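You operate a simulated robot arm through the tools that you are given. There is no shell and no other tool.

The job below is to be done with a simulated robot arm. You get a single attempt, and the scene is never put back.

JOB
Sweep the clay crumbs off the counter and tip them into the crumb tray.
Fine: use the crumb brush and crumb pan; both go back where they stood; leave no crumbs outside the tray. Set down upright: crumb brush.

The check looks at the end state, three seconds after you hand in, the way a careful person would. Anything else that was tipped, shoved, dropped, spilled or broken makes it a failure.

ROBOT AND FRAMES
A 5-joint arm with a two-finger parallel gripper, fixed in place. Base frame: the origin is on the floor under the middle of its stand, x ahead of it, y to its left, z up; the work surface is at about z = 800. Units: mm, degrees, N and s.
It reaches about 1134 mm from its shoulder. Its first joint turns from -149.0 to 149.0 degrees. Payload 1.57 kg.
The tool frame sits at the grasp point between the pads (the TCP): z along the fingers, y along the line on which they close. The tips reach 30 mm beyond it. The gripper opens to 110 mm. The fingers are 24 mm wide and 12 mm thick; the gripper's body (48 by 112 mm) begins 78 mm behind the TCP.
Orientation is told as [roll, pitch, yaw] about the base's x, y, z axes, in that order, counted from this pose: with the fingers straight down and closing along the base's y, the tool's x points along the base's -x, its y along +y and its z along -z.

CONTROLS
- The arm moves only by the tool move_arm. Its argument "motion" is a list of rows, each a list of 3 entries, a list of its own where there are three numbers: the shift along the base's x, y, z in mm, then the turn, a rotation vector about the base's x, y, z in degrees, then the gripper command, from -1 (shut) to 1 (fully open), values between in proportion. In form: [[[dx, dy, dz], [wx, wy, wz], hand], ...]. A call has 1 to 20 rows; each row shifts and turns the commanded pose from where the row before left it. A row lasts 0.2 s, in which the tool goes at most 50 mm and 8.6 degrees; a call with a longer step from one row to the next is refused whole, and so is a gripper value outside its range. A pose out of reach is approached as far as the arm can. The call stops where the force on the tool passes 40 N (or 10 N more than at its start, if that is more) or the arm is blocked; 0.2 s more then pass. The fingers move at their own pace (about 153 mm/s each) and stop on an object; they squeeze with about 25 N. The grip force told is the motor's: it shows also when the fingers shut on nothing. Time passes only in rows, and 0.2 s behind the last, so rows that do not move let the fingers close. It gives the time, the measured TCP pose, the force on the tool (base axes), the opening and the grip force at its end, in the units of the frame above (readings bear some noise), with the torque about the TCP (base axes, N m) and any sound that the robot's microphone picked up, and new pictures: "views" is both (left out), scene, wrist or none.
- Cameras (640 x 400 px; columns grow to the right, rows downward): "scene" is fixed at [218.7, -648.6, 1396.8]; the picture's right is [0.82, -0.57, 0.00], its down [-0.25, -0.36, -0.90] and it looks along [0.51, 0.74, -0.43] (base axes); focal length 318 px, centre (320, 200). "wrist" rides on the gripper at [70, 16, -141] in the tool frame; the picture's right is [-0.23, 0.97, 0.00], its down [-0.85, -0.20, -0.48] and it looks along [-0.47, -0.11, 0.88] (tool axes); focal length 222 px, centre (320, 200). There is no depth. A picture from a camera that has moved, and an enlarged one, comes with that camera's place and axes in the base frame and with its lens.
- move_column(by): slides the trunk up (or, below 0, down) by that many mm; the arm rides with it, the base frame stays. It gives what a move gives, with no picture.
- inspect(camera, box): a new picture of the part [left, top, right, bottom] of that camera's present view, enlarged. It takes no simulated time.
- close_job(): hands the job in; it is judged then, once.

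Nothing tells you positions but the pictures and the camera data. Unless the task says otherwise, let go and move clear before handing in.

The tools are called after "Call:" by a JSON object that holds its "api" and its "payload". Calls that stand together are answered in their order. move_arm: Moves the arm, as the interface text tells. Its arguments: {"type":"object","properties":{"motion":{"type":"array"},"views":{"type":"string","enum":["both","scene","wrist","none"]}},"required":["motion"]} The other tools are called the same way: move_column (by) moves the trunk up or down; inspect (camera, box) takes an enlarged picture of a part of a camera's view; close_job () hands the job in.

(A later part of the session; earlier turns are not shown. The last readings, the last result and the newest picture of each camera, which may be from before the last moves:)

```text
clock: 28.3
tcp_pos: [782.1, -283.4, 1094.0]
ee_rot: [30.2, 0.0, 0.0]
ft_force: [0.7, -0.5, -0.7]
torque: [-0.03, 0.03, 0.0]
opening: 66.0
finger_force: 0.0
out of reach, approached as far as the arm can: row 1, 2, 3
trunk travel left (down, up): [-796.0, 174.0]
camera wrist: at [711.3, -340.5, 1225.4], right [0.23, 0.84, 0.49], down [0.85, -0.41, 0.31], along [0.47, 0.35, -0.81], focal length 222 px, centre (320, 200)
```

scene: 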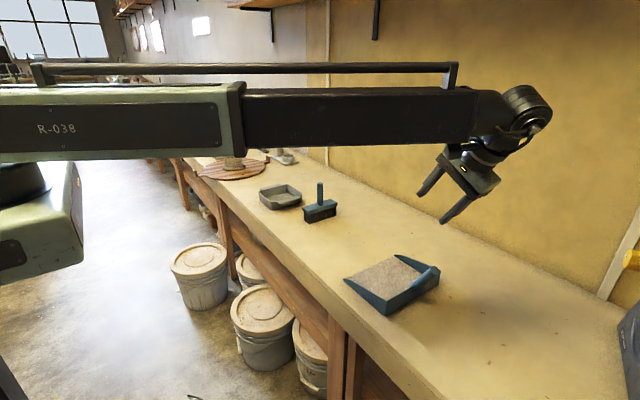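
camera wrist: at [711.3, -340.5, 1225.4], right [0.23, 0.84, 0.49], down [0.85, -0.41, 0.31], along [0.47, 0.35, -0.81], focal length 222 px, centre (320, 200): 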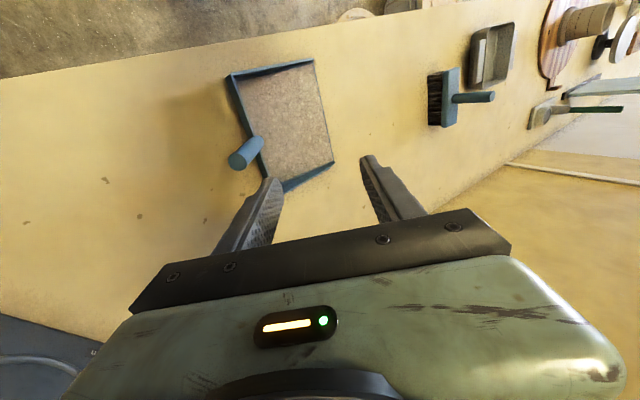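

The tilt is right (roll 30.2°). I'll zoom on the pan handle to re-verify its position before approaching along its axis.

Call:
{"api": "inspect", "payload": {"camera": "wrist", "box": [210, 50, 350, 200]}}

Call:
{"api": "move_arm", "payload": {"motion": [[[-1, -15, 0], [0, 0, 0], 0.6], [[0, -30, 0], [0, 0, 0], 0.6], [[0, -20, 0], [0, 0, 0], 0.6], [[0, 0, 0], [0, 0, 0], 0.6], [[0, 0, 0], [0, 0, 0], 0.6]]}}

```text
2.67 times, centred on (280, 125) of wrist
camera zoom: at [711.3, -340.5, 1225.4], right [0.23, 0.84, 0.49], down [0.85, -0.41, 0.31], along [0.47, 0.35, -0.81], focal length 592 px, centre (427, 400)
```

zoom: 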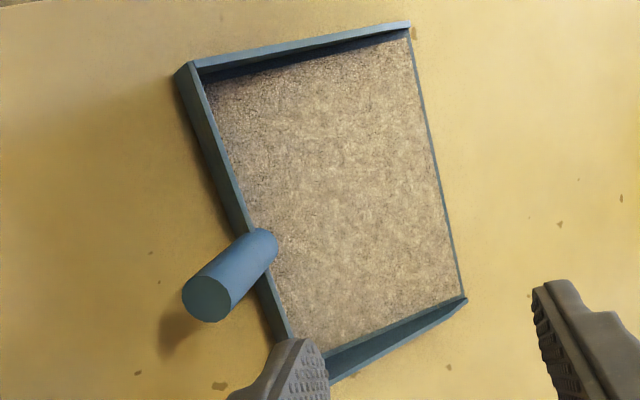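

```text
clock: 29.5
tcp_pos: [780.8, -349.7, 1094.7]
ee_rot: [30.2, 0.0, -0.1]
ft_force: [0.5, 0.5, 0.3]
torque: [0.01, 0.0, 0.0]
opening: 87.9
finger_force: 0.0
trunk travel left (down, up): [-796.0, 174.0]
camera wrist: at [709.9, -406.1, 1225.4], right [0.23, 0.84, 0.49], down [0.85, -0.41, 0.31], along [0.47, 0.35, -0.81], focal length 222 px, centre (320, 200)
```

scene: 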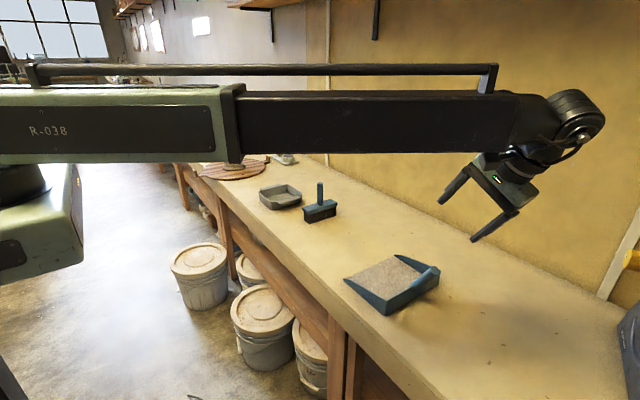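
wrist: 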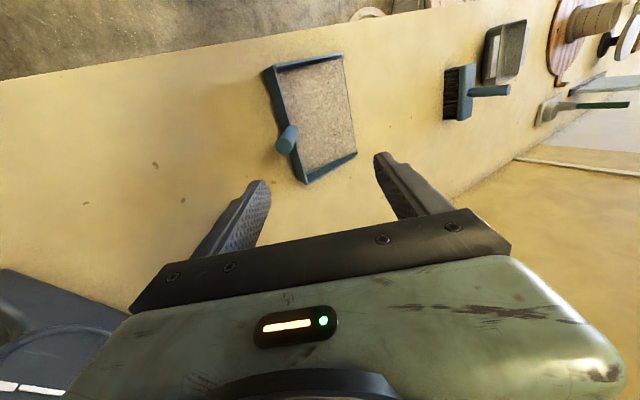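

The handle end is confirmed at (780, -310, 925), and its axis points where the fingers point. I'll lower to the start of the axial approach.

Call:
{"api": "move_column", "payload": {"by": -102}}

Call:
{"api": "move_arm", "payload": {"motion": [[[0, 0, 0], [0, 0, 0], 0.6]]}}

Call:
{"api": "inspect", "payload": {"camera": "wrist", "box": [200, 70, 440, 220]}}

```text
clock: 30.8
tcp_pos: [779.7, -348.5, 993.2]
ee_rot: [30.3, 0.0, 0.0]
ft_force: [0.3, -0.5, -0.3]
torque: [0.01, 0.01, -0.03]
opening: 88.0
finger_force: 0.1
trunk travel left (down, up): [-694.0, 276.0]
```

```text
clock: 31.2
tcp_pos: [781.4, -349.2, 993.2]
ee_rot: [30.2, 0.0, 0.0]
ft_force: [0.5, -0.3, 0.6]
torque: [-0.02, 0.02, 0.0]
opening: 88.2
finger_force: 0.0
trunk travel left (down, up): [-694.0, 276.0]
camera wrist: at [709.9, -406.1, 1123.4], right [0.23, 0.84, 0.49], down [0.85, -0.41, 0.31], along [0.47, 0.35, -0.81], focal length 222 px, centre (320, 200)
```

scene: 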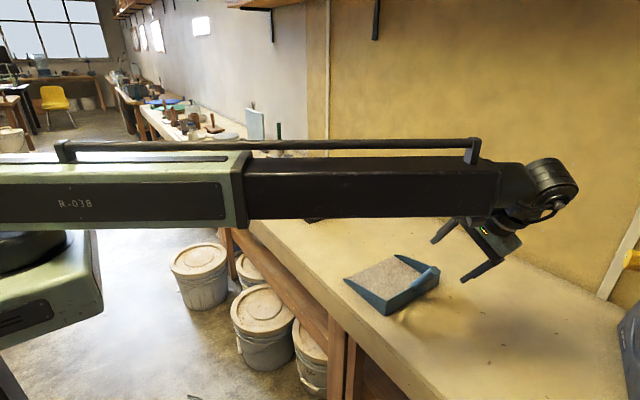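
wrist: 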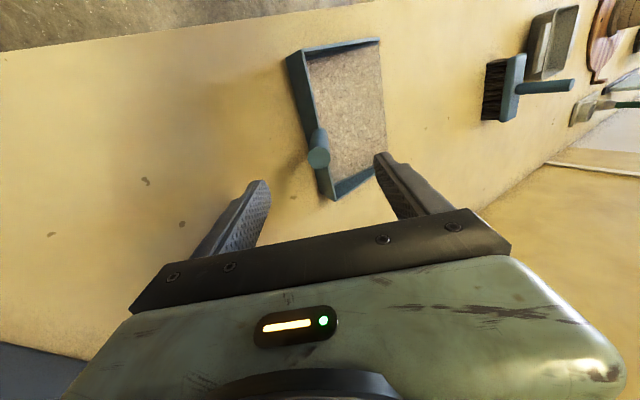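

```text
2.67 times, centred on (320, 145) of wrist
camera zoom: at [709.9, -406.1, 1123.4], right [0.23, 0.84, 0.49], down [0.85, -0.41, 0.31], along [0.47, 0.35, -0.81], focal length 592 px, centre (320, 347)
```

zoom: 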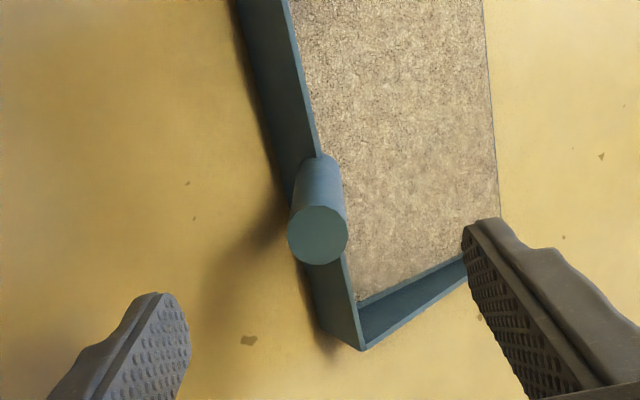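

The handle is seen end-on, centred between the fingers. I'll approach along its axis in alternating small column and y steps.

Call:
{"api": "move_column", "payload": {"by": -26}}

Call:
{"api": "move_arm", "payload": {"motion": [[[0, 8, 0], [0, 0, 0], 0.6], [[0, 7.2, 0], [0, 0, 0], 0.6]], "views": "none"}}

Call:
{"api": "move_column", "payload": {"by": -26}}

Call:
{"api": "move_arm", "payload": {"motion": [[[0, 8, 0], [0, 0, 0], 0.6], [[0, 7.2, 0], [0, 0, 0], 0.6], [[0, 0, 0], [0, 0, 0], 0.6]]}}

Call:
{"api": "inspect", "payload": {"camera": "wrist", "box": [200, 70, 440, 220]}}

```text
clock: 31.9
tcp_pos: [780.2, -349.0, 967.4]
ee_rot: [30.2, -0.1, 0.1]
ft_force: [-0.2, 0.2, -0.8]
torque: [-0.01, -0.01, 0.0]
opening: 87.8
finger_force: 0.0
trunk travel left (down, up): [-668.0, 302.0]
```

```text
clock: 32.5
tcp_pos: [780.7, -333.2, 965.9]
ee_rot: [30.2, 0.1, 0.0]
ft_force: [1.0, 0.6, -0.7]
torque: [0.0, -0.03, -0.02]
opening: 87.7
finger_force: 0.0
trunk travel left (down, up): [-668.0, 302.0]
```

```text
clock: 33.3
tcp_pos: [781.4, -333.6, 941.0]
ee_rot: [30.2, 0.1, -0.1]
ft_force: [-0.1, 0.4, 0.3]
torque: [-0.03, 0.02, 0.0]
opening: 87.8
finger_force: 0.1
trunk travel left (down, up): [-642.0, 328.0]
```

```text
clock: 34.1
tcp_pos: [780.8, -318.1, 939.7]
ee_rot: [30.2, -0.1, -0.1]
ft_force: [-0.1, 0.3, -0.1]
torque: [0.0, 0.02, -0.02]
opening: 88.2
finger_force: 0.0
trunk travel left (down, up): [-642.0, 328.0]
camera wrist: at [710.7, -375.5, 1071.4], right [0.23, 0.84, 0.49], down [0.85, -0.41, 0.31], along [0.47, 0.35, -0.81], focal length 222 px, centre (320, 200)
```

scene: 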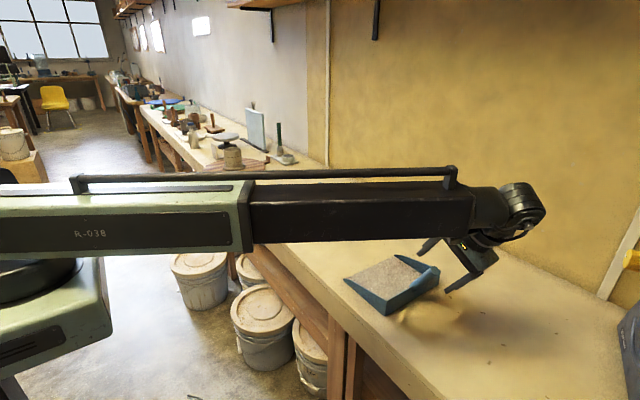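
wrist: 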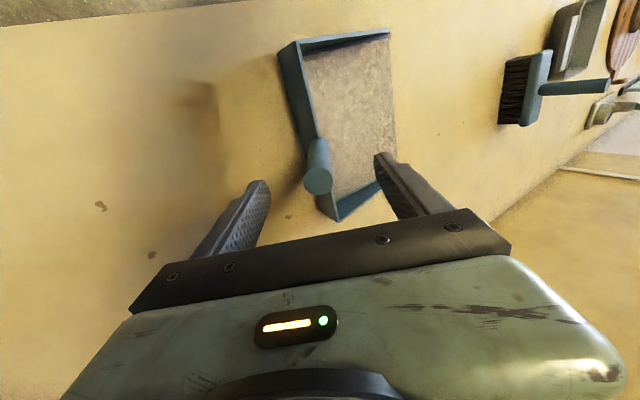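

```text
2.67 times, centred on (320, 145) of wrist
camera zoom: at [710.7, -375.5, 1071.4], right [0.23, 0.84, 0.49], down [0.85, -0.41, 0.31], along [0.47, 0.35, -0.81], focal length 592 px, centre (320, 347)
```

zoom: 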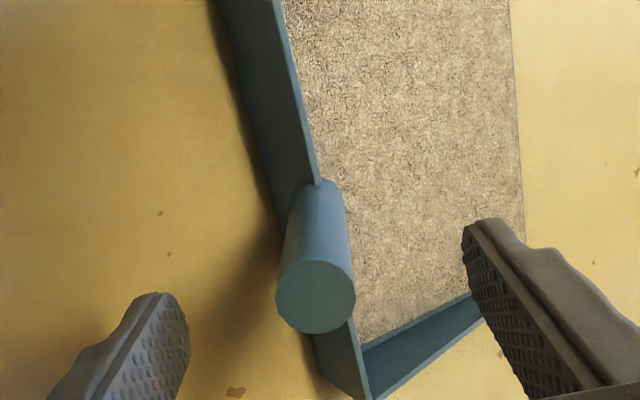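

The approach is centred. Two more cycles should bring the TCP to about (781, -285, 882).

Call:
{"api": "move_column", "payload": {"by": -28}}

Call:
{"api": "move_arm", "payload": {"motion": [[[0, 8, 0], [0, 0, 0], 0.6], [[0, 8.2, 0], [0, 0, 0], 0.6]], "views": "none"}}

Call:
{"api": "move_column", "payload": {"by": -28}}

Call:
{"api": "move_arm", "payload": {"motion": [[[0, 8, 0], [0, 0, 0], 0.6], [[0, 8.2, 0], [0, 0, 0], 0.6], [[0, 0, 0], [0, 0, 0], 0.6]]}}

Call:
{"api": "inspect", "payload": {"camera": "wrist", "box": [200, 70, 440, 220]}}

Call:
{"api": "inspect", "payload": {"camera": "scene", "box": [335, 190, 535, 320]}}

```text
clock: 34.8
tcp_pos: [781.0, -318.6, 913.8]
ee_rot: [30.2, -0.1, 0.1]
ft_force: [0.2, -0.4, -0.2]
torque: [0.01, 0.01, 0.04]
opening: 88.4
finger_force: 0.1
trunk travel left (down, up): [-614.0, 356.0]
```

```text
clock: 35.4
tcp_pos: [782.0, -302.2, 912.2]
ee_rot: [30.2, 0.1, 0.1]
ft_force: [-0.4, 0.0, 1.4]
torque: [-0.02, -0.02, 0.01]
opening: 88.0
finger_force: 0.0
trunk travel left (down, up): [-614.0, 356.0]
```

```text
clock: 36.1
tcp_pos: [780.5, -302.1, 885.5]
ee_rot: [30.2, 0.0, 0.0]
ft_force: [0.0, 0.6, 0.7]
torque: [0.0, -0.02, 0.01]
opening: 88.2
finger_force: 0.2
trunk travel left (down, up): [-586.0, 384.0]
```

```text
clock: 36.9
tcp_pos: [781.2, -285.5, 885.6]
ee_rot: [30.2, 0.0, 0.0]
ft_force: [-0.5, -0.4, 0.3]
torque: [0.02, 0.01, 0.01]
opening: 88.0
finger_force: 0.0
trunk travel left (down, up): [-586.0, 384.0]
camera wrist: at [710.1, -342.5, 1015.4], right [0.23, 0.84, 0.49], down [0.85, -0.41, 0.31], along [0.47, 0.35, -0.81], focal length 222 px, centre (320, 200)
```

scene: 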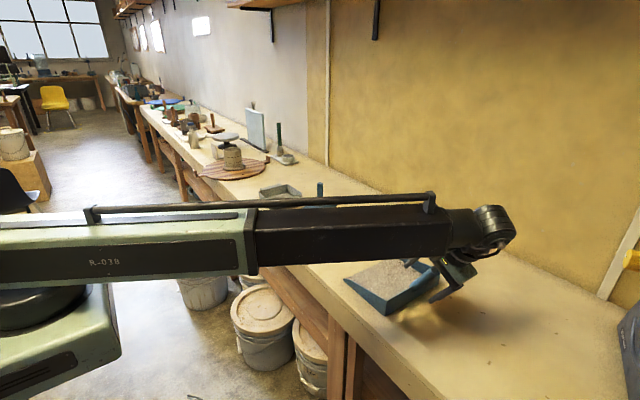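
wrist: 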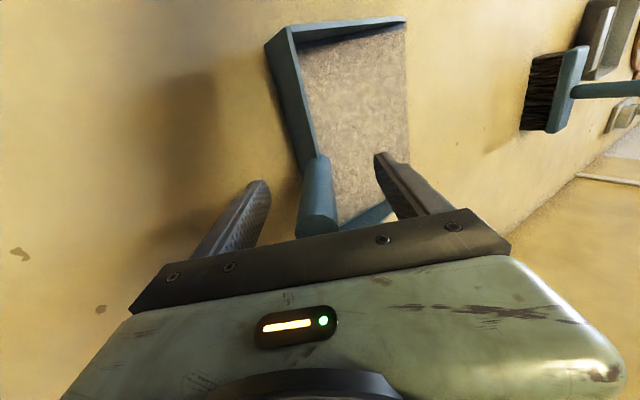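

```text
2.67 times, centred on (320, 145) of wrist
camera zoom: at [710.1, -342.5, 1015.4], right [0.23, 0.84, 0.49], down [0.85, -0.41, 0.31], along [0.47, 0.35, -0.81], focal length 592 px, centre (320, 347)
```

zoom: 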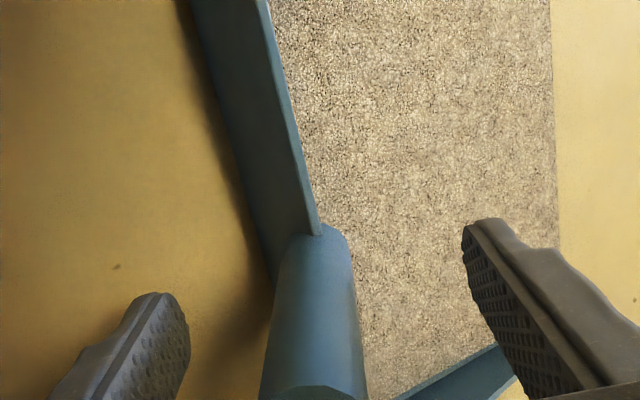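

```text
3.08 times, centred on (435, 255) of scene
camera zoom: at [218.7, -648.6, 1396.8], right [0.82, -0.57, 0.0], down [-0.25, -0.36, -0.9], along [0.51, 0.74, -0.43], focal length 977 px, centre (-34, 31)
```

zoom: 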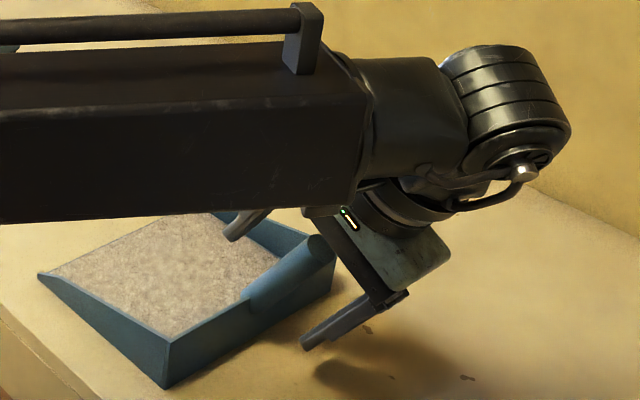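

The fingers straddle the handle with clearance on both sides, about 1 mm off centre. I'll nudge −1.2 mm in y and close.

Call:
{"api": "move_arm", "payload": {"motion": [[[0, -1.2, 0], [0, 0, 0], 0.6], [[0, 0, 0], [0, 0, 0], 0], [[0, 0, 0], [0, 0, 0], -0.4], [[0, 0, 0], [0, 0, 0], -0.7], [[0, 0, 0], [0, 0, 0], -1], [[0, 0, 0], [0, 0, 0], -1], [[0, 0, 0], [0, 0, 0], -1]]}}

Call:
{"api": "inspect", "payload": {"camera": "wrist", "box": [200, 20, 440, 220]}}

Call:
{"api": "inspect", "payload": {"camera": "scene", "box": [335, 190, 535, 320]}}

```text
clock: 38.5
tcp_pos: [780.5, -285.7, 884.7]
ee_rot: [30.2, 0.0, 0.0]
ft_force: [-0.9, 0.3, -0.7]
torque: [0.13, 0.06, 0.09]
opening: 23.7
finger_force: 24.5
trunk travel left (down, up): [-586.0, 384.0]
camera wrist: at [710.0, -343.7, 1015.4], right [0.23, 0.84, 0.49], down [0.85, -0.41, 0.31], along [0.47, 0.35, -0.81], focal length 222 px, centre (320, 200)
```

scene: 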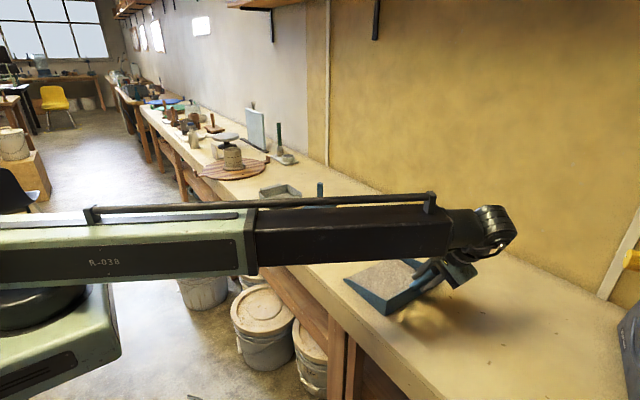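
wrist: 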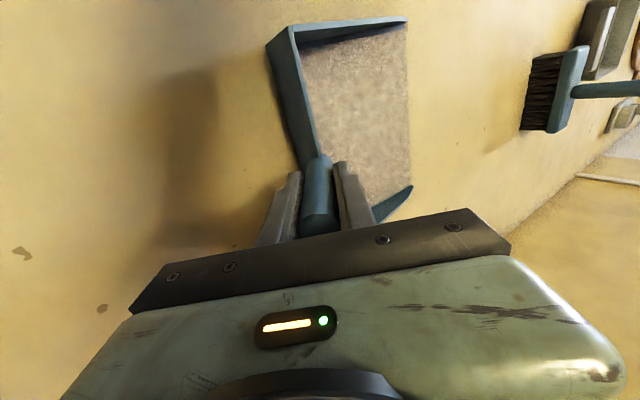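

```text
2.00 times, centred on (320, 120) of wrist
camera zoom: at [710.0, -343.7, 1015.4], right [0.23, 0.84, 0.49], down [0.85, -0.41, 0.31], along [0.47, 0.35, -0.81], focal length 444 px, centre (320, 360)
```

zoom: 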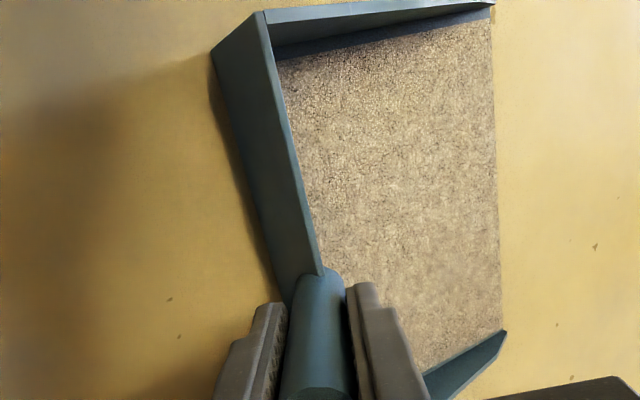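

```text
3.08 times, centred on (435, 255) of scene
camera zoom: at [218.7, -648.6, 1396.8], right [0.82, -0.57, 0.0], down [-0.25, -0.36, -0.9], along [0.51, 0.74, -0.43], focal length 977 px, centre (-34, 31)
```

zoom: 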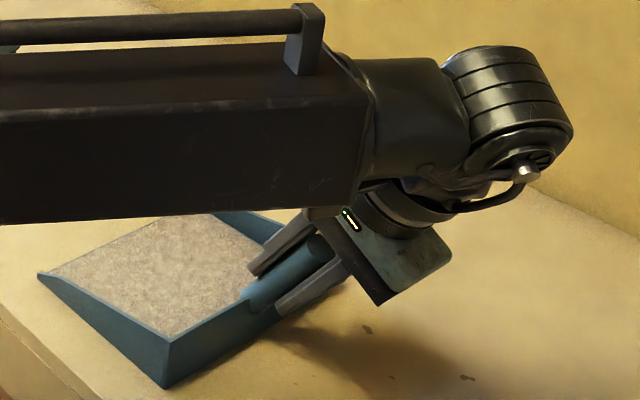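

The pan handle is gripped firmly and the pan has not moved; the reference is column -586, camera (710.0, -343.7, 1015.4), roll 30.2°. I'll lift 25 mm and check that it stays level.

Call:
{"api": "move_column", "payload": {"by": 25}}

Call:
{"api": "move_arm", "payload": {"motion": [[[0, 0, 0], [0, 0, 0], -1], [[0, 0, 0], [0, 0, 0], -1]]}}

Call:
{"api": "inspect", "payload": {"camera": "wrist", "box": [200, 20, 440, 220]}}

Call:
{"api": "inspect", "payload": {"camera": "scene", "box": [335, 190, 535, 320]}}

```text
clock: 39.2
tcp_pos: [780.3, -285.8, 909.7]
ee_rot: [30.2, 0.0, 0.0]
ft_force: [1.1, 0.1, -1.8]
torque: [-0.15, 0.01, 0.0]
opening: 23.8
finger_force: 25.2
trunk travel left (down, up): [-611.0, 359.0]
```

```text
clock: 39.8
tcp_pos: [781.1, -285.4, 908.3]
ee_rot: [30.2, -0.1, 0.1]
ft_force: [0.0, -0.1, -1.9]
torque: [-0.22, -0.02, -0.01]
opening: 23.6
finger_force: 24.8
trunk travel left (down, up): [-611.0, 359.0]
camera wrist: at [710.2, -343.7, 1040.2], right [0.23, 0.84, 0.49], down [0.85, -0.41, 0.31], along [0.47, 0.35, -0.81], focal length 222 px, centre (320, 200)
```

scene: 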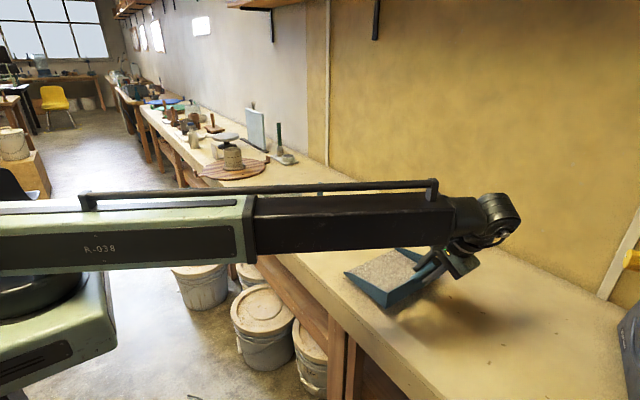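
wrist: 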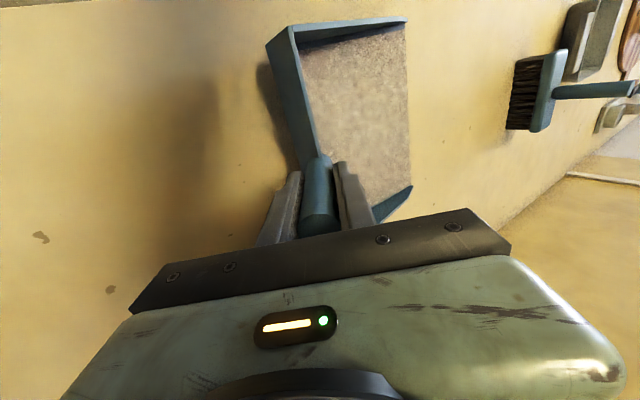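

```text
2.00 times, centred on (320, 120) of wrist
camera zoom: at [710.2, -343.7, 1040.2], right [0.23, 0.84, 0.49], down [0.85, -0.41, 0.31], along [0.47, 0.35, -0.81], focal length 444 px, centre (320, 360)
```

zoom: 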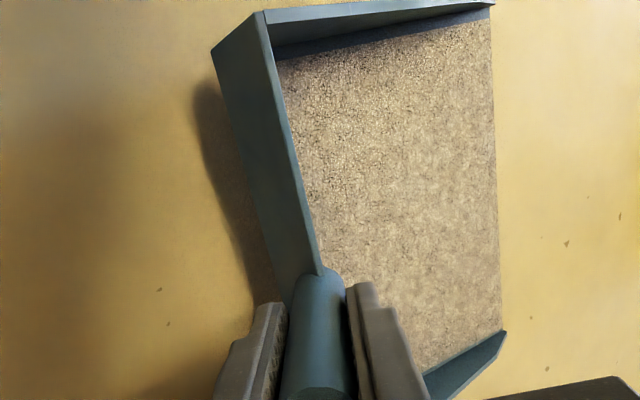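

```text
3.08 times, centred on (435, 255) of scene
camera zoom: at [218.7, -648.6, 1396.8], right [0.82, -0.57, 0.0], down [-0.25, -0.36, -0.9], along [0.51, 0.74, -0.43], focal length 977 px, centre (-34, 31)
```

zoom: 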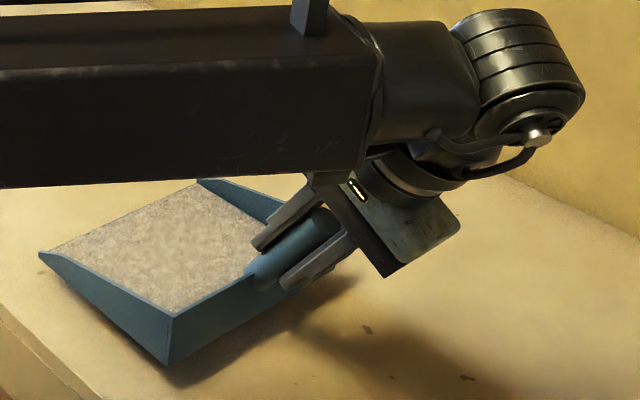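

The pan lifts level and rigid, with no droop, at about 0.2 kg. The pan lip (206 mm) is wider than the tray opening, so I'll pour along the tray's diagonal with one lip corner low. First I'll raise high enough to clear the brush, then carry it over.

Call:
{"api": "move_column", "payload": {"by": 165}}

Call:
{"api": "move_arm", "payload": {"motion": [[[1, 8, 0], [0, 0, 0], -1], [[2, 18, 0], [0, 0, 0], -1], [[2, 26, 0], [0, 0, 0], -1], [[2, 30, 0], [0, 0, 0], -1], [[2, 30, 0], [0, 0, 0], -1], [[2, 30, 0], [0, 0, 0], -1], [[2, 30, 0], [0, 0, 0], -1], [[2, 30, 0], [0, 0, 0], -1], [[2, 26, 0], [0, 0, 0], -1], [[1, 18, 0], [0, 0, 0], -1], [[1, 8, 0], [0, 0, 0], -1], [[0, 0, 0], [0, 0, 0], -1]]}}

```text
clock: 41.7
tcp_pos: [781.4, -285.9, 1074.1]
ee_rot: [30.2, 0.1, 0.0]
ft_force: [0.5, 0.2, -1.6]
torque: [-0.18, 0.02, 0.01]
opening: 23.9
finger_force: 25.3
trunk travel left (down, up): [-776.0, 194.0]
```

```text
clock: 44.3
tcp_pos: [800.0, -33.2, 1074.4]
ee_rot: [30.2, 0.0, 0.0]
ft_force: [0.4, -0.8, -2.3]
torque: [-0.18, 0.03, -0.02]
opening: 23.8
finger_force: 24.9
trunk travel left (down, up): [-776.0, 194.0]
camera wrist: at [729.1, -89.6, 1205.3], right [0.23, 0.84, 0.49], down [0.85, -0.41, 0.31], along [0.47, 0.35, -0.81], focal length 222 px, centre (320, 200)
```

scene: 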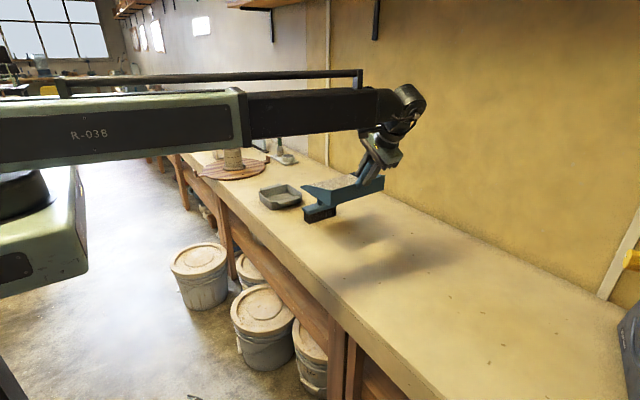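
wrist: 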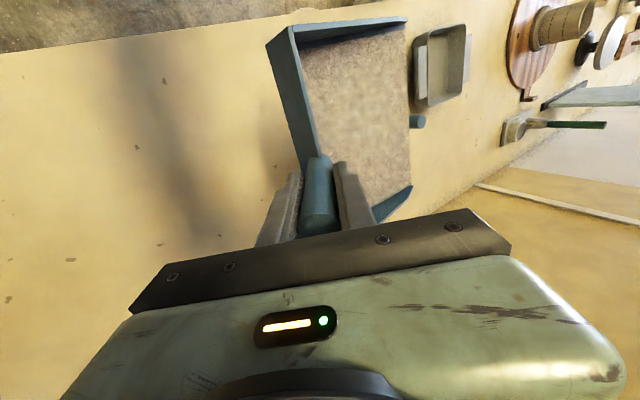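

The pan is level over the counter with its crumbs intact. I'll continue toward the tray, adding a little yaw.

Call:
{"api": "move_arm", "payload": {"motion": [[[1, 10, 0], [0, 0, 0], -1], [[2, 20, 0], [0, 0, 1], -1], [[2.5, 28, 0], [0, 0, 1.5], -1], [[2.5, 28, 0], [0, 0, 1.5], -1], [[2.5, 28, 0], [0, 0, 1.5], -1], [[2.5, 28, 0], [0, 0, 1.5], -1], [[2.5, 28, 0], [0, 0, 1.5], -1], [[2.5, 28, 0], [0, 0, 1.5], -1], [[2.5, 28, 0], [0, 0, 1], -1], [[2.5, 28, 0], [0, 0, 1], -1], [[2, 22, 0], [0, 0, 0], -1], [[1.5, 18, 0], [0, 0, 0], -1], [[0.7, 10, 0], [0, 0, 0], -1], [[0, 3.6, 0], [0, 0, 0], -1], [[0, 0, 0], [0, 0, 0], -1]]}}

Call:
{"api": "inspect", "payload": {"camera": "scene", "box": [200, 100, 420, 240]}}

Call:
{"api": "inspect", "payload": {"camera": "wrist", "box": [240, 0, 520, 220]}}

```text
clock: 47.5
tcp_pos: [828.1, 275.6, 1074.1]
ee_rot: [30.1, 0.1, 12.0]
ft_force: [-0.4, -0.8, -1.9]
torque: [-0.15, -0.05, 0.01]
opening: 23.9
finger_force: 24.6
trunk travel left (down, up): [-776.0, 194.0]
camera wrist: at [770.0, 205.1, 1205.3], right [0.05, 0.87, 0.49], down [0.92, -0.23, 0.31], along [0.38, 0.44, -0.81], focal length 222 px, centre (320, 200)
```

scene: 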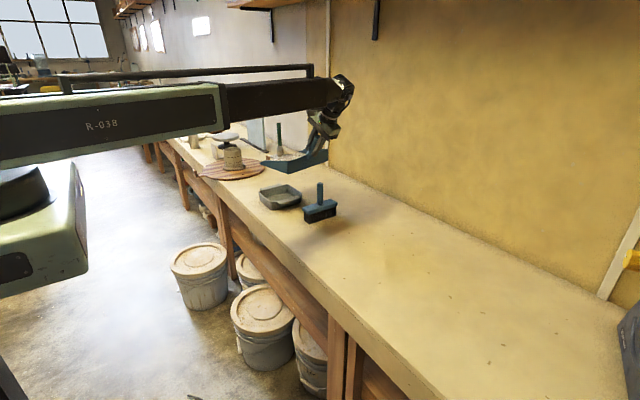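
wrist: 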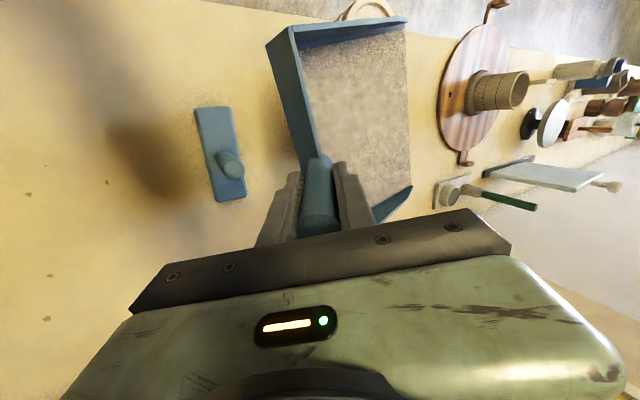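

```text
2.86 times, centred on (310, 170) of scene
camera zoom: at [218.7, -648.6, 1396.8], right [0.82, -0.57, 0.0], down [-0.25, -0.36, -0.9], along [0.51, 0.74, -0.43], focal length 908 px, centre (349, 286)
```

zoom: 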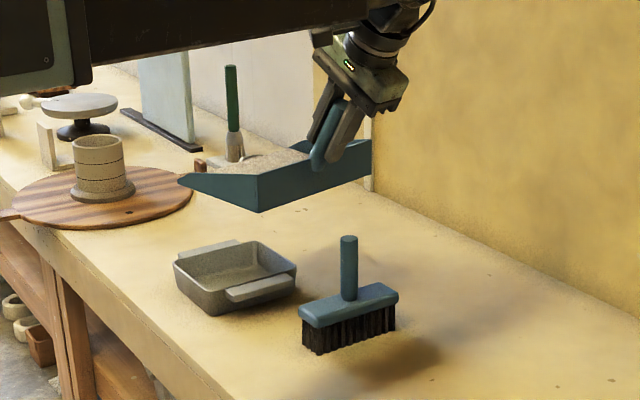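

```text
1.82 times, centred on (380, 110) of wrist
camera zoom: at [770.0, 205.1, 1205.3], right [0.05, 0.87, 0.49], down [0.92, -0.23, 0.31], along [0.38, 0.44, -0.81], focal length 404 px, centre (211, 364)
```

zoom: 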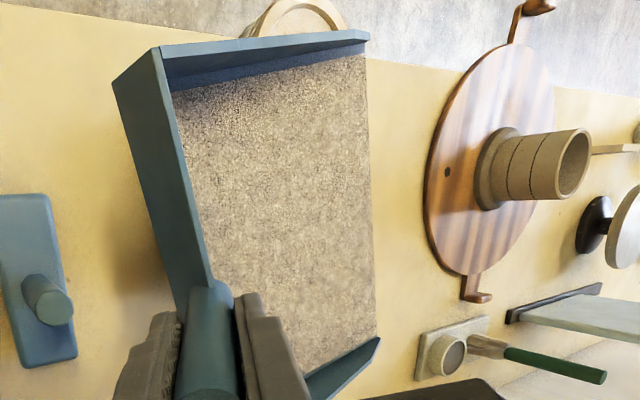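

The pan is level above and behind the tray, matching my computed lip position of (789, 457). I'll begin the combined yaw and tilt (stage 1: yaw 40°, side roll −14°, lip-down 22°) while keeping the lip centre over the tray.

Call:
{"api": "move_arm", "payload": {"motion": [[[5.1, 6.3, -4.2], [-2.255, -2.354, 3.458], -1], [[5.1, 6.3, -4.2], [-2.105, -2.486, 3.374], -1], [[5.1, 6.3, -4.2], [-1.944, -2.608, 3.29], -1], [[5.1, 6.3, -4.2], [-1.774, -2.719, 3.207], -1], [[0.9, 6.25, -1.3], [-1.596, -2.817, 3.123], -1], [[0.9, 6.25, -1.3], [-1.41, -2.903, 3.04], -1], [[0.9, 6.25, -1.3], [-1.217, -2.975, 2.958], -1], [[0.9, 6.25, -1.3], [-1.02, -3.032, 2.875], -1], [[0, 0, 0], [0, 0, 0], -1]]}}

Call:
{"api": "inspect", "payload": {"camera": "scene", "box": [200, 100, 420, 240]}}

Call:
{"api": "inspect", "payload": {"camera": "wrist", "box": [240, 0, 520, 220]}}

```text
clock: 49.5
tcp_pos: [851.0, 324.4, 1052.0]
ee_rot: [8.3, -14.0, 40.1]
ft_force: [0.4, -0.6, -1.6]
torque: [-0.09, -0.04, -0.03]
opening: 23.4
finger_force: 25.1
trunk travel left (down, up): [-776.0, 194.0]
camera wrist: at [774.8, 256.5, 1173.0], right [-0.48, 0.86, 0.19], down [0.72, 0.26, 0.64], along [0.5, 0.44, -0.74], focal length 222 px, centre (320, 200)
```

scene: 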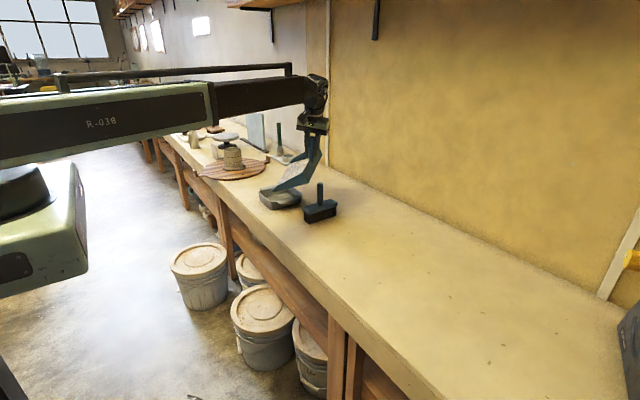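
wrist: 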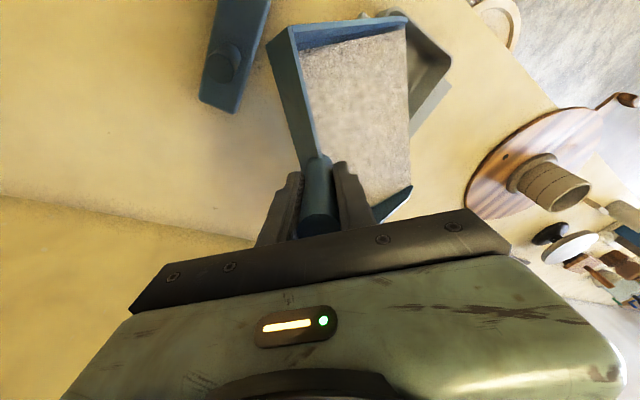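

```text
2.86 times, centred on (310, 170) of scene
camera zoom: at [218.7, -648.6, 1396.8], right [0.82, -0.57, 0.0], down [-0.25, -0.36, -0.9], along [0.51, 0.74, -0.43], focal length 908 px, centre (349, 286)
```

zoom: 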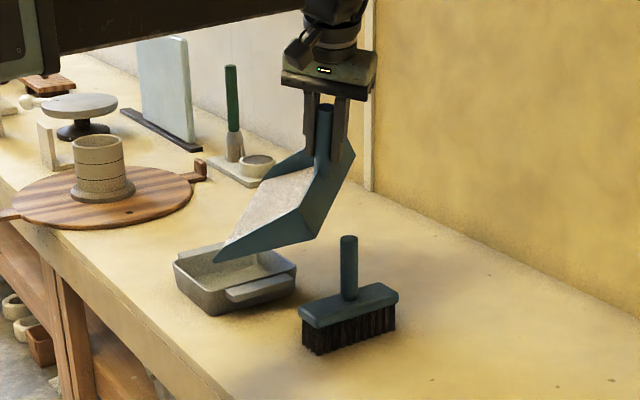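

```text
1.82 times, centred on (380, 110) of wrist
camera zoom: at [774.8, 256.5, 1173.0], right [-0.48, 0.86, 0.19], down [0.72, 0.26, 0.64], along [0.5, 0.44, -0.74], focal length 404 px, centre (211, 364)
```

zoom: 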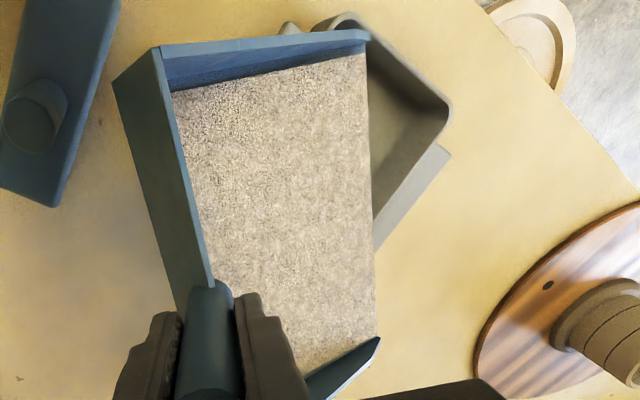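

The orientation matches the plan exactly and the crumbs are still in the pan. I'll shift the lip slightly inward so its low corner is safely inside the tray, then continue tilting in small steps.

Call:
{"api": "move_arm", "payload": {"motion": [[[7, 5, 0], [0, 0, 0], -1], [[-9.6, 1.2, 1.6], [-0.726, -2.894, -0.642], -1], [[-9.6, 1.2, 1.6], [-0.71, -2.881, -0.715], -1], [[-9.6, 1.2, 1.6], [-0.692, -2.866, -0.788], -1], [[-9.6, 1.2, 1.6], [-0.673, -2.85, -0.86], -1], [[0, 0, 0], [0, 0, 0], -1]]}}

Call:
{"api": "inspect", "payload": {"camera": "scene", "box": [220, 120, 380, 240]}}

Call:
{"api": "inspect", "payload": {"camera": "wrist", "box": [240, 0, 520, 220]}}

```text
clock: 50.9
tcp_pos: [819.9, 335.4, 1059.1]
ee_rot: [-1.8, -21.1, 39.9]
ft_force: [0.0, -0.1, -2.7]
torque: [-0.1, 0.0, -0.01]
opening: 23.5
finger_force: 24.8
trunk travel left (down, up): [-776.0, 194.0]
camera wrist: at [717.0, 276.7, 1164.9], right [-0.45, 0.89, 0.05], down [0.6, 0.26, 0.76], along [0.66, 0.38, -0.65], focal length 222 px, centre (320, 200)
```

scene: 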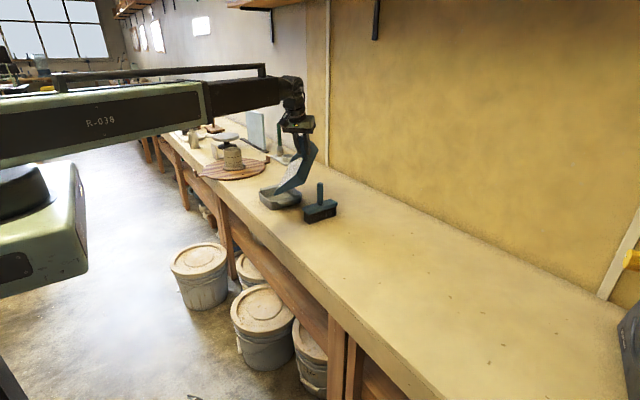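
wrist: 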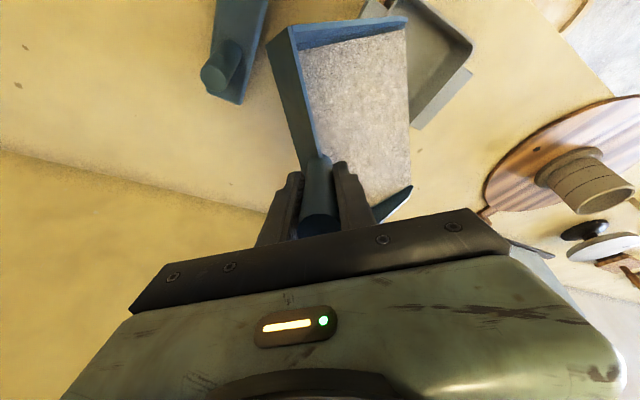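

```text
3.33 times, centred on (300, 180) of scene
camera zoom: at [218.7, -648.6, 1396.8], right [0.82, -0.57, 0.0], down [-0.25, -0.36, -0.9], along [0.51, 0.74, -0.43], focal length 1059 px, centre (387, 267)
```

zoom: 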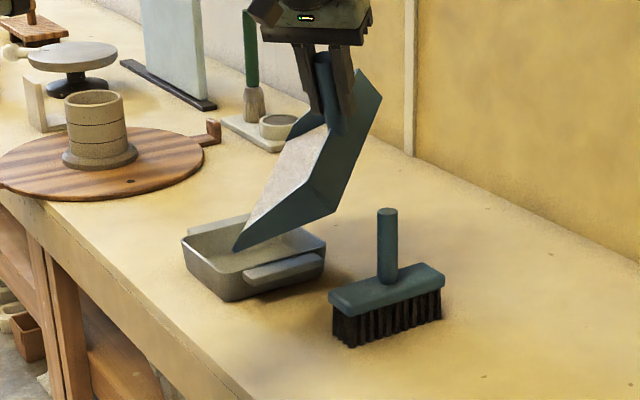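

```text
1.82 times, centred on (380, 110) of wrist
camera zoom: at [717.0, 276.7, 1164.9], right [-0.45, 0.89, 0.05], down [0.6, 0.26, 0.76], along [0.66, 0.38, -0.65], focal length 404 px, centre (211, 364)
```

zoom: 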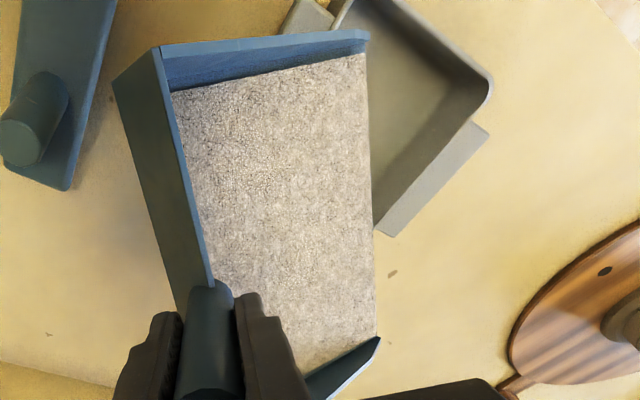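

The crumbs are still held at about 38° of tilt, and the lip's low corner is over the tray interior. I'll continue to stage 2.

Call:
{"api": "move_arm", "payload": {"motion": [[[-10.6, 1, 3.75], [-0.652, -2.832, -0.932], -1], [[-10.6, 1, 3.75], [-0.63, -2.813, -1.002], -1], [[-10.6, 1, 3.75], [-0.605, -2.793, -1.071], -1], [[-10.6, 1, 3.75], [-0.579, -2.771, -1.14], -1], [[0, 0, 0], [0, 0, 0], -1]]}}

Call:
{"api": "inspect", "payload": {"camera": "scene", "box": [220, 120, 380, 240]}}

Call:
{"api": "inspect", "payload": {"camera": "wrist", "box": [240, 0, 520, 220]}}

```text
clock: 52.1
tcp_pos: [776.6, 339.2, 1074.9]
ee_rot: [-11.8, -28.1, 39.9]
ft_force: [0.1, 0.2, -2.0]
torque: [-0.08, 0.04, 0.04]
opening: 23.8
finger_force: 25.3
trunk travel left (down, up): [-776.0, 194.0]
camera wrist: at [651.7, 293.1, 1161.4], right [-0.39, 0.92, -0.07], down [0.46, 0.26, 0.85], along [0.8, 0.3, -0.52], focal length 222 px, centre (320, 200)
```

scene: 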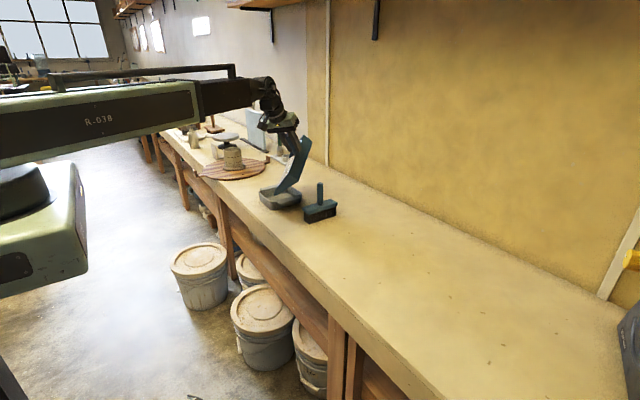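
wrist: 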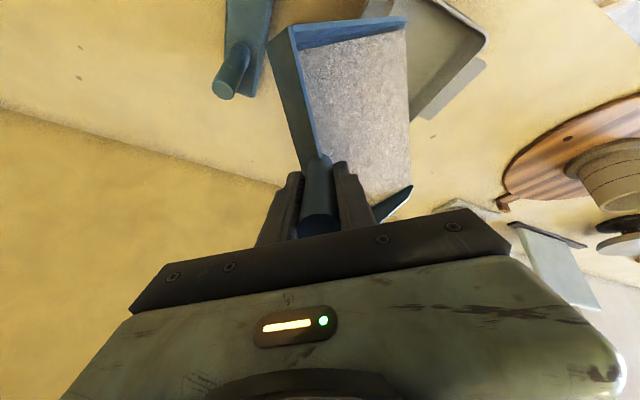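

```text
3.33 times, centred on (300, 180) of scene
camera zoom: at [218.7, -648.6, 1396.8], right [0.82, -0.57, 0.0], down [-0.25, -0.36, -0.9], along [0.51, 0.74, -0.43], focal length 1059 px, centre (387, 267)
```

zoom: 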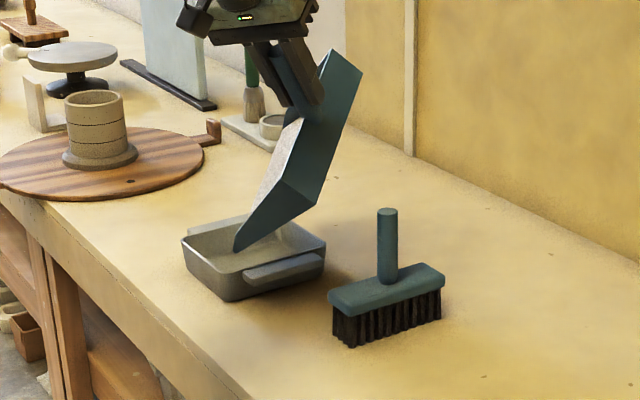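

```text
1.82 times, centred on (380, 110) of wrist
camera zoom: at [651.7, 293.1, 1161.4], right [-0.39, 0.92, -0.07], down [0.46, 0.26, 0.85], along [0.8, 0.3, -0.52], focal length 404 px, centre (211, 364)
```

zoom: 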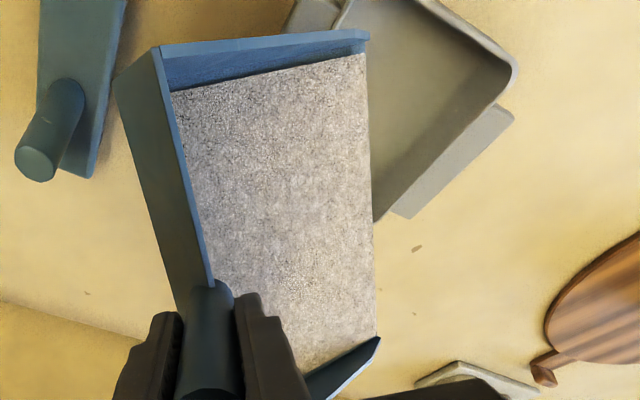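

The crumbs are still clinging at this tilt with everything over the tray. I'll continue to stage 3 (side roll −34°, lip-down 55°).

Call:
{"api": "move_arm", "payload": {"motion": [[[-9.5, 3.4, 5], [-0.978, -2.386, -1.245], -1], [[-9.5, 3.4, 5], [-0.957, -2.369, -1.292], -1], [[-9.5, 3.4, 5], [-0.936, -2.352, -1.339], -1], [[-9.5, 3.4, 5], [-0.914, -2.333, -1.386], -1], [[-9.5, 3.4, 5], [-0.892, -2.314, -1.431], -1], [[0, 0, 0], [0, 0, 0], -1]]}}

Call:
{"api": "inspect", "payload": {"camera": "scene", "box": [220, 120, 380, 240]}}

Call:
{"api": "inspect", "payload": {"camera": "wrist", "box": [240, 0, 520, 220]}}

```text
clock: 53.5
tcp_pos: [728.9, 356.4, 1101.7]
ee_rot: [-24.6, -33.9, 39.9]
ft_force: [-0.9, -0.5, -0.5]
torque: [-0.06, 0.08, 0.0]
opening: 23.7
finger_force: 25.3
trunk travel left (down, up): [-776.0, 194.0]
camera wrist: at [585.1, 332.0, 1163.2], right [-0.25, 0.95, -0.21], down [0.31, 0.28, 0.91], along [0.92, 0.16, -0.36], focal length 222 px, centre (320, 200)
```

scene: 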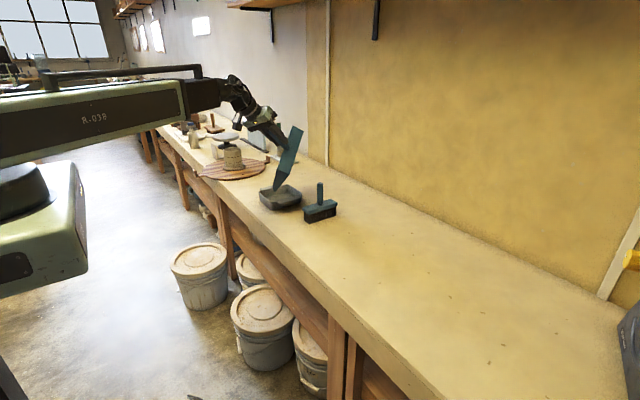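
wrist: 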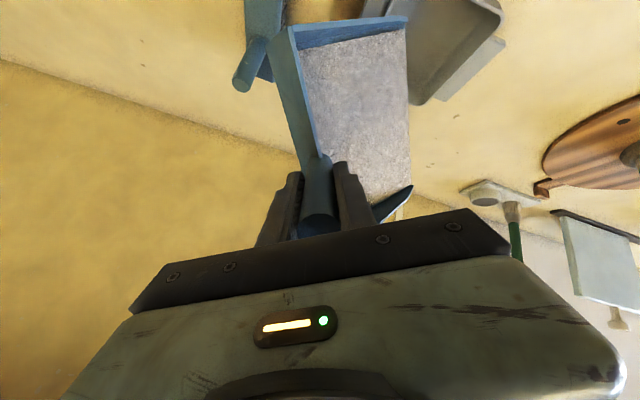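

```text
3.33 times, centred on (300, 180) of scene
camera zoom: at [218.7, -648.6, 1396.8], right [0.82, -0.57, 0.0], down [-0.25, -0.36, -0.9], along [0.51, 0.74, -0.43], focal length 1059 px, centre (387, 267)
```

zoom: 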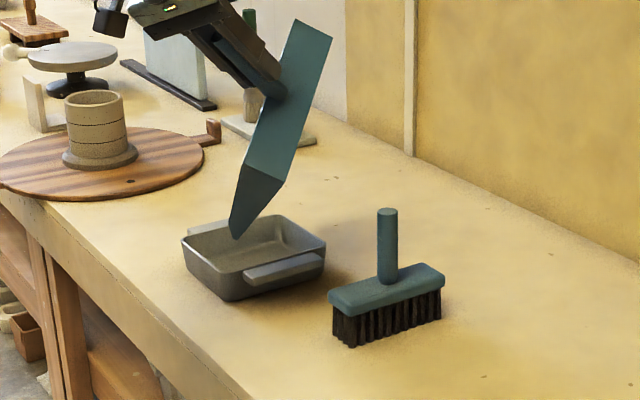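

```text
1.82 times, centred on (380, 110) of wrist
camera zoom: at [585.1, 332.0, 1163.2], right [-0.25, 0.95, -0.21], down [0.31, 0.28, 0.91], along [0.92, 0.16, -0.36], focal length 404 px, centre (211, 364)
```

zoom: 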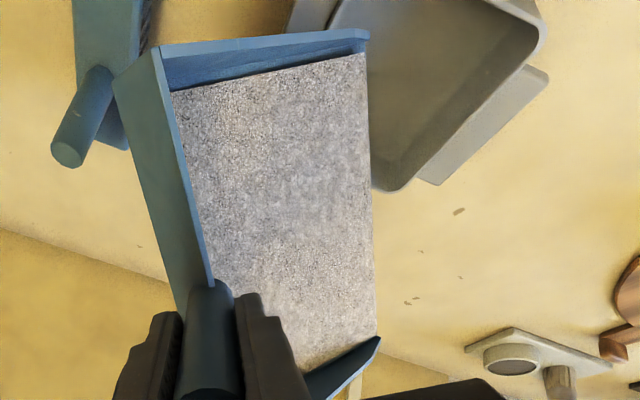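

Still no flow at about 62° total tilt; the pour threshold is evidently on lip-down angle. I'll keep rotating about the lip line to stage 4, with the lip fixed over the tray.

Call:
{"api": "move_arm", "payload": {"motion": [[[-6.2, 6.8, 4.2], [-1.651, -1.386, -1.454], -1], [[-6.2, 6.8, 4.2], [-1.651, -1.386, -1.454], -1], [[-6.2, 6.8, 4.2], [-1.651, -1.386, -1.454], -1], [[-6.2, 6.8, 4.2], [-1.651, -1.386, -1.454], -1], [[-6.2, 6.8, 4.2], [-1.651, -1.386, -1.454], -1], [[0, 0, 0], [0, 0, 0], -1]]}}

Call:
{"api": "inspect", "payload": {"camera": "scene", "box": [220, 120, 380, 240]}}

Call:
{"api": "inspect", "payload": {"camera": "wrist", "box": [240, 0, 520, 220]}}

```text
clock: 54.9
tcp_pos: [698.5, 389.4, 1123.1]
ee_rot: [-37.8, -33.9, 39.9]
ft_force: [0.2, -1.0, -1.9]
torque: [-0.04, 0.17, -0.02]
opening: 23.5
finger_force: 25.7
out of reach, approached as far as the arm can: row 5
trunk travel left (down, up): [-776.0, 194.0]
camera wrist: at [546.3, 392.1, 1170.0], right [-0.1, 0.93, -0.37], down [0.24, 0.38, 0.89], along [0.97, 0.0, -0.26], focal length 222 px, centre (320, 200)
```

scene: 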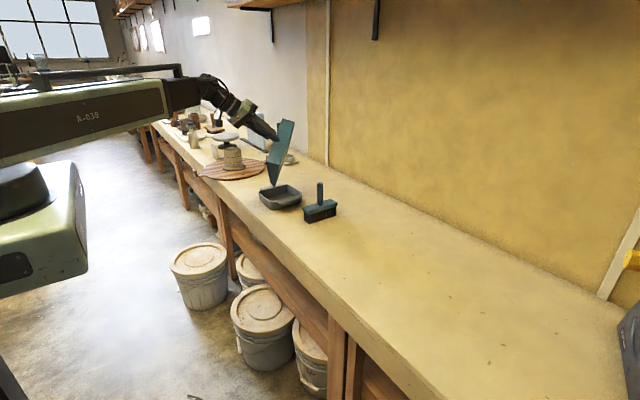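
wrist: 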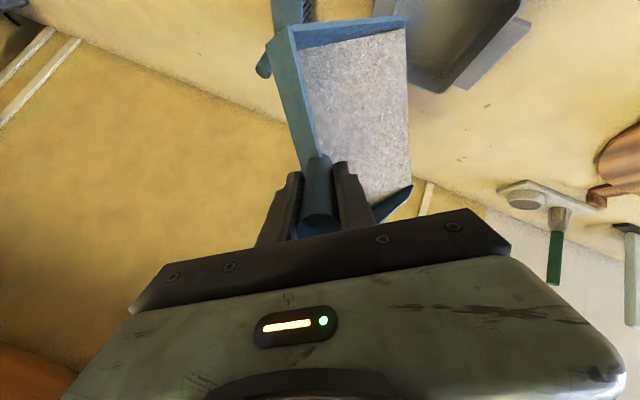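

```text
3.33 times, centred on (300, 180) of scene
camera zoom: at [218.7, -648.6, 1396.8], right [0.82, -0.57, 0.0], down [-0.25, -0.36, -0.9], along [0.51, 0.74, -0.43], focal length 1059 px, centre (387, 267)
```

zoom: 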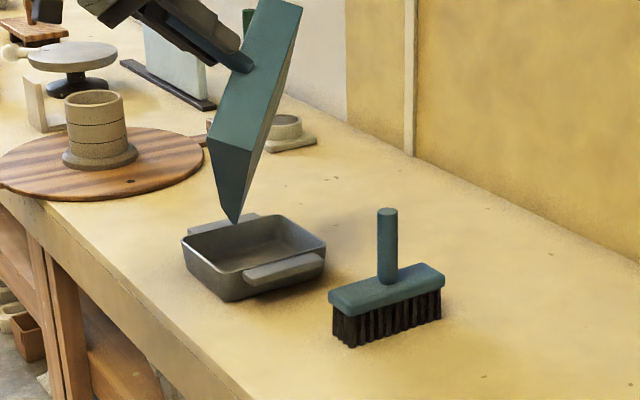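

```text
1.82 times, centred on (380, 110) of wrist
camera zoom: at [546.3, 392.1, 1170.0], right [-0.1, 0.93, -0.37], down [0.24, 0.38, 0.89], along [0.97, 0.0, -0.26], focal length 404 px, centre (211, 364)
```

zoom: 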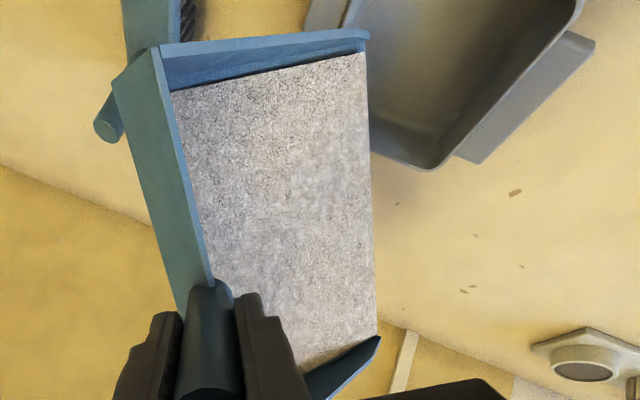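

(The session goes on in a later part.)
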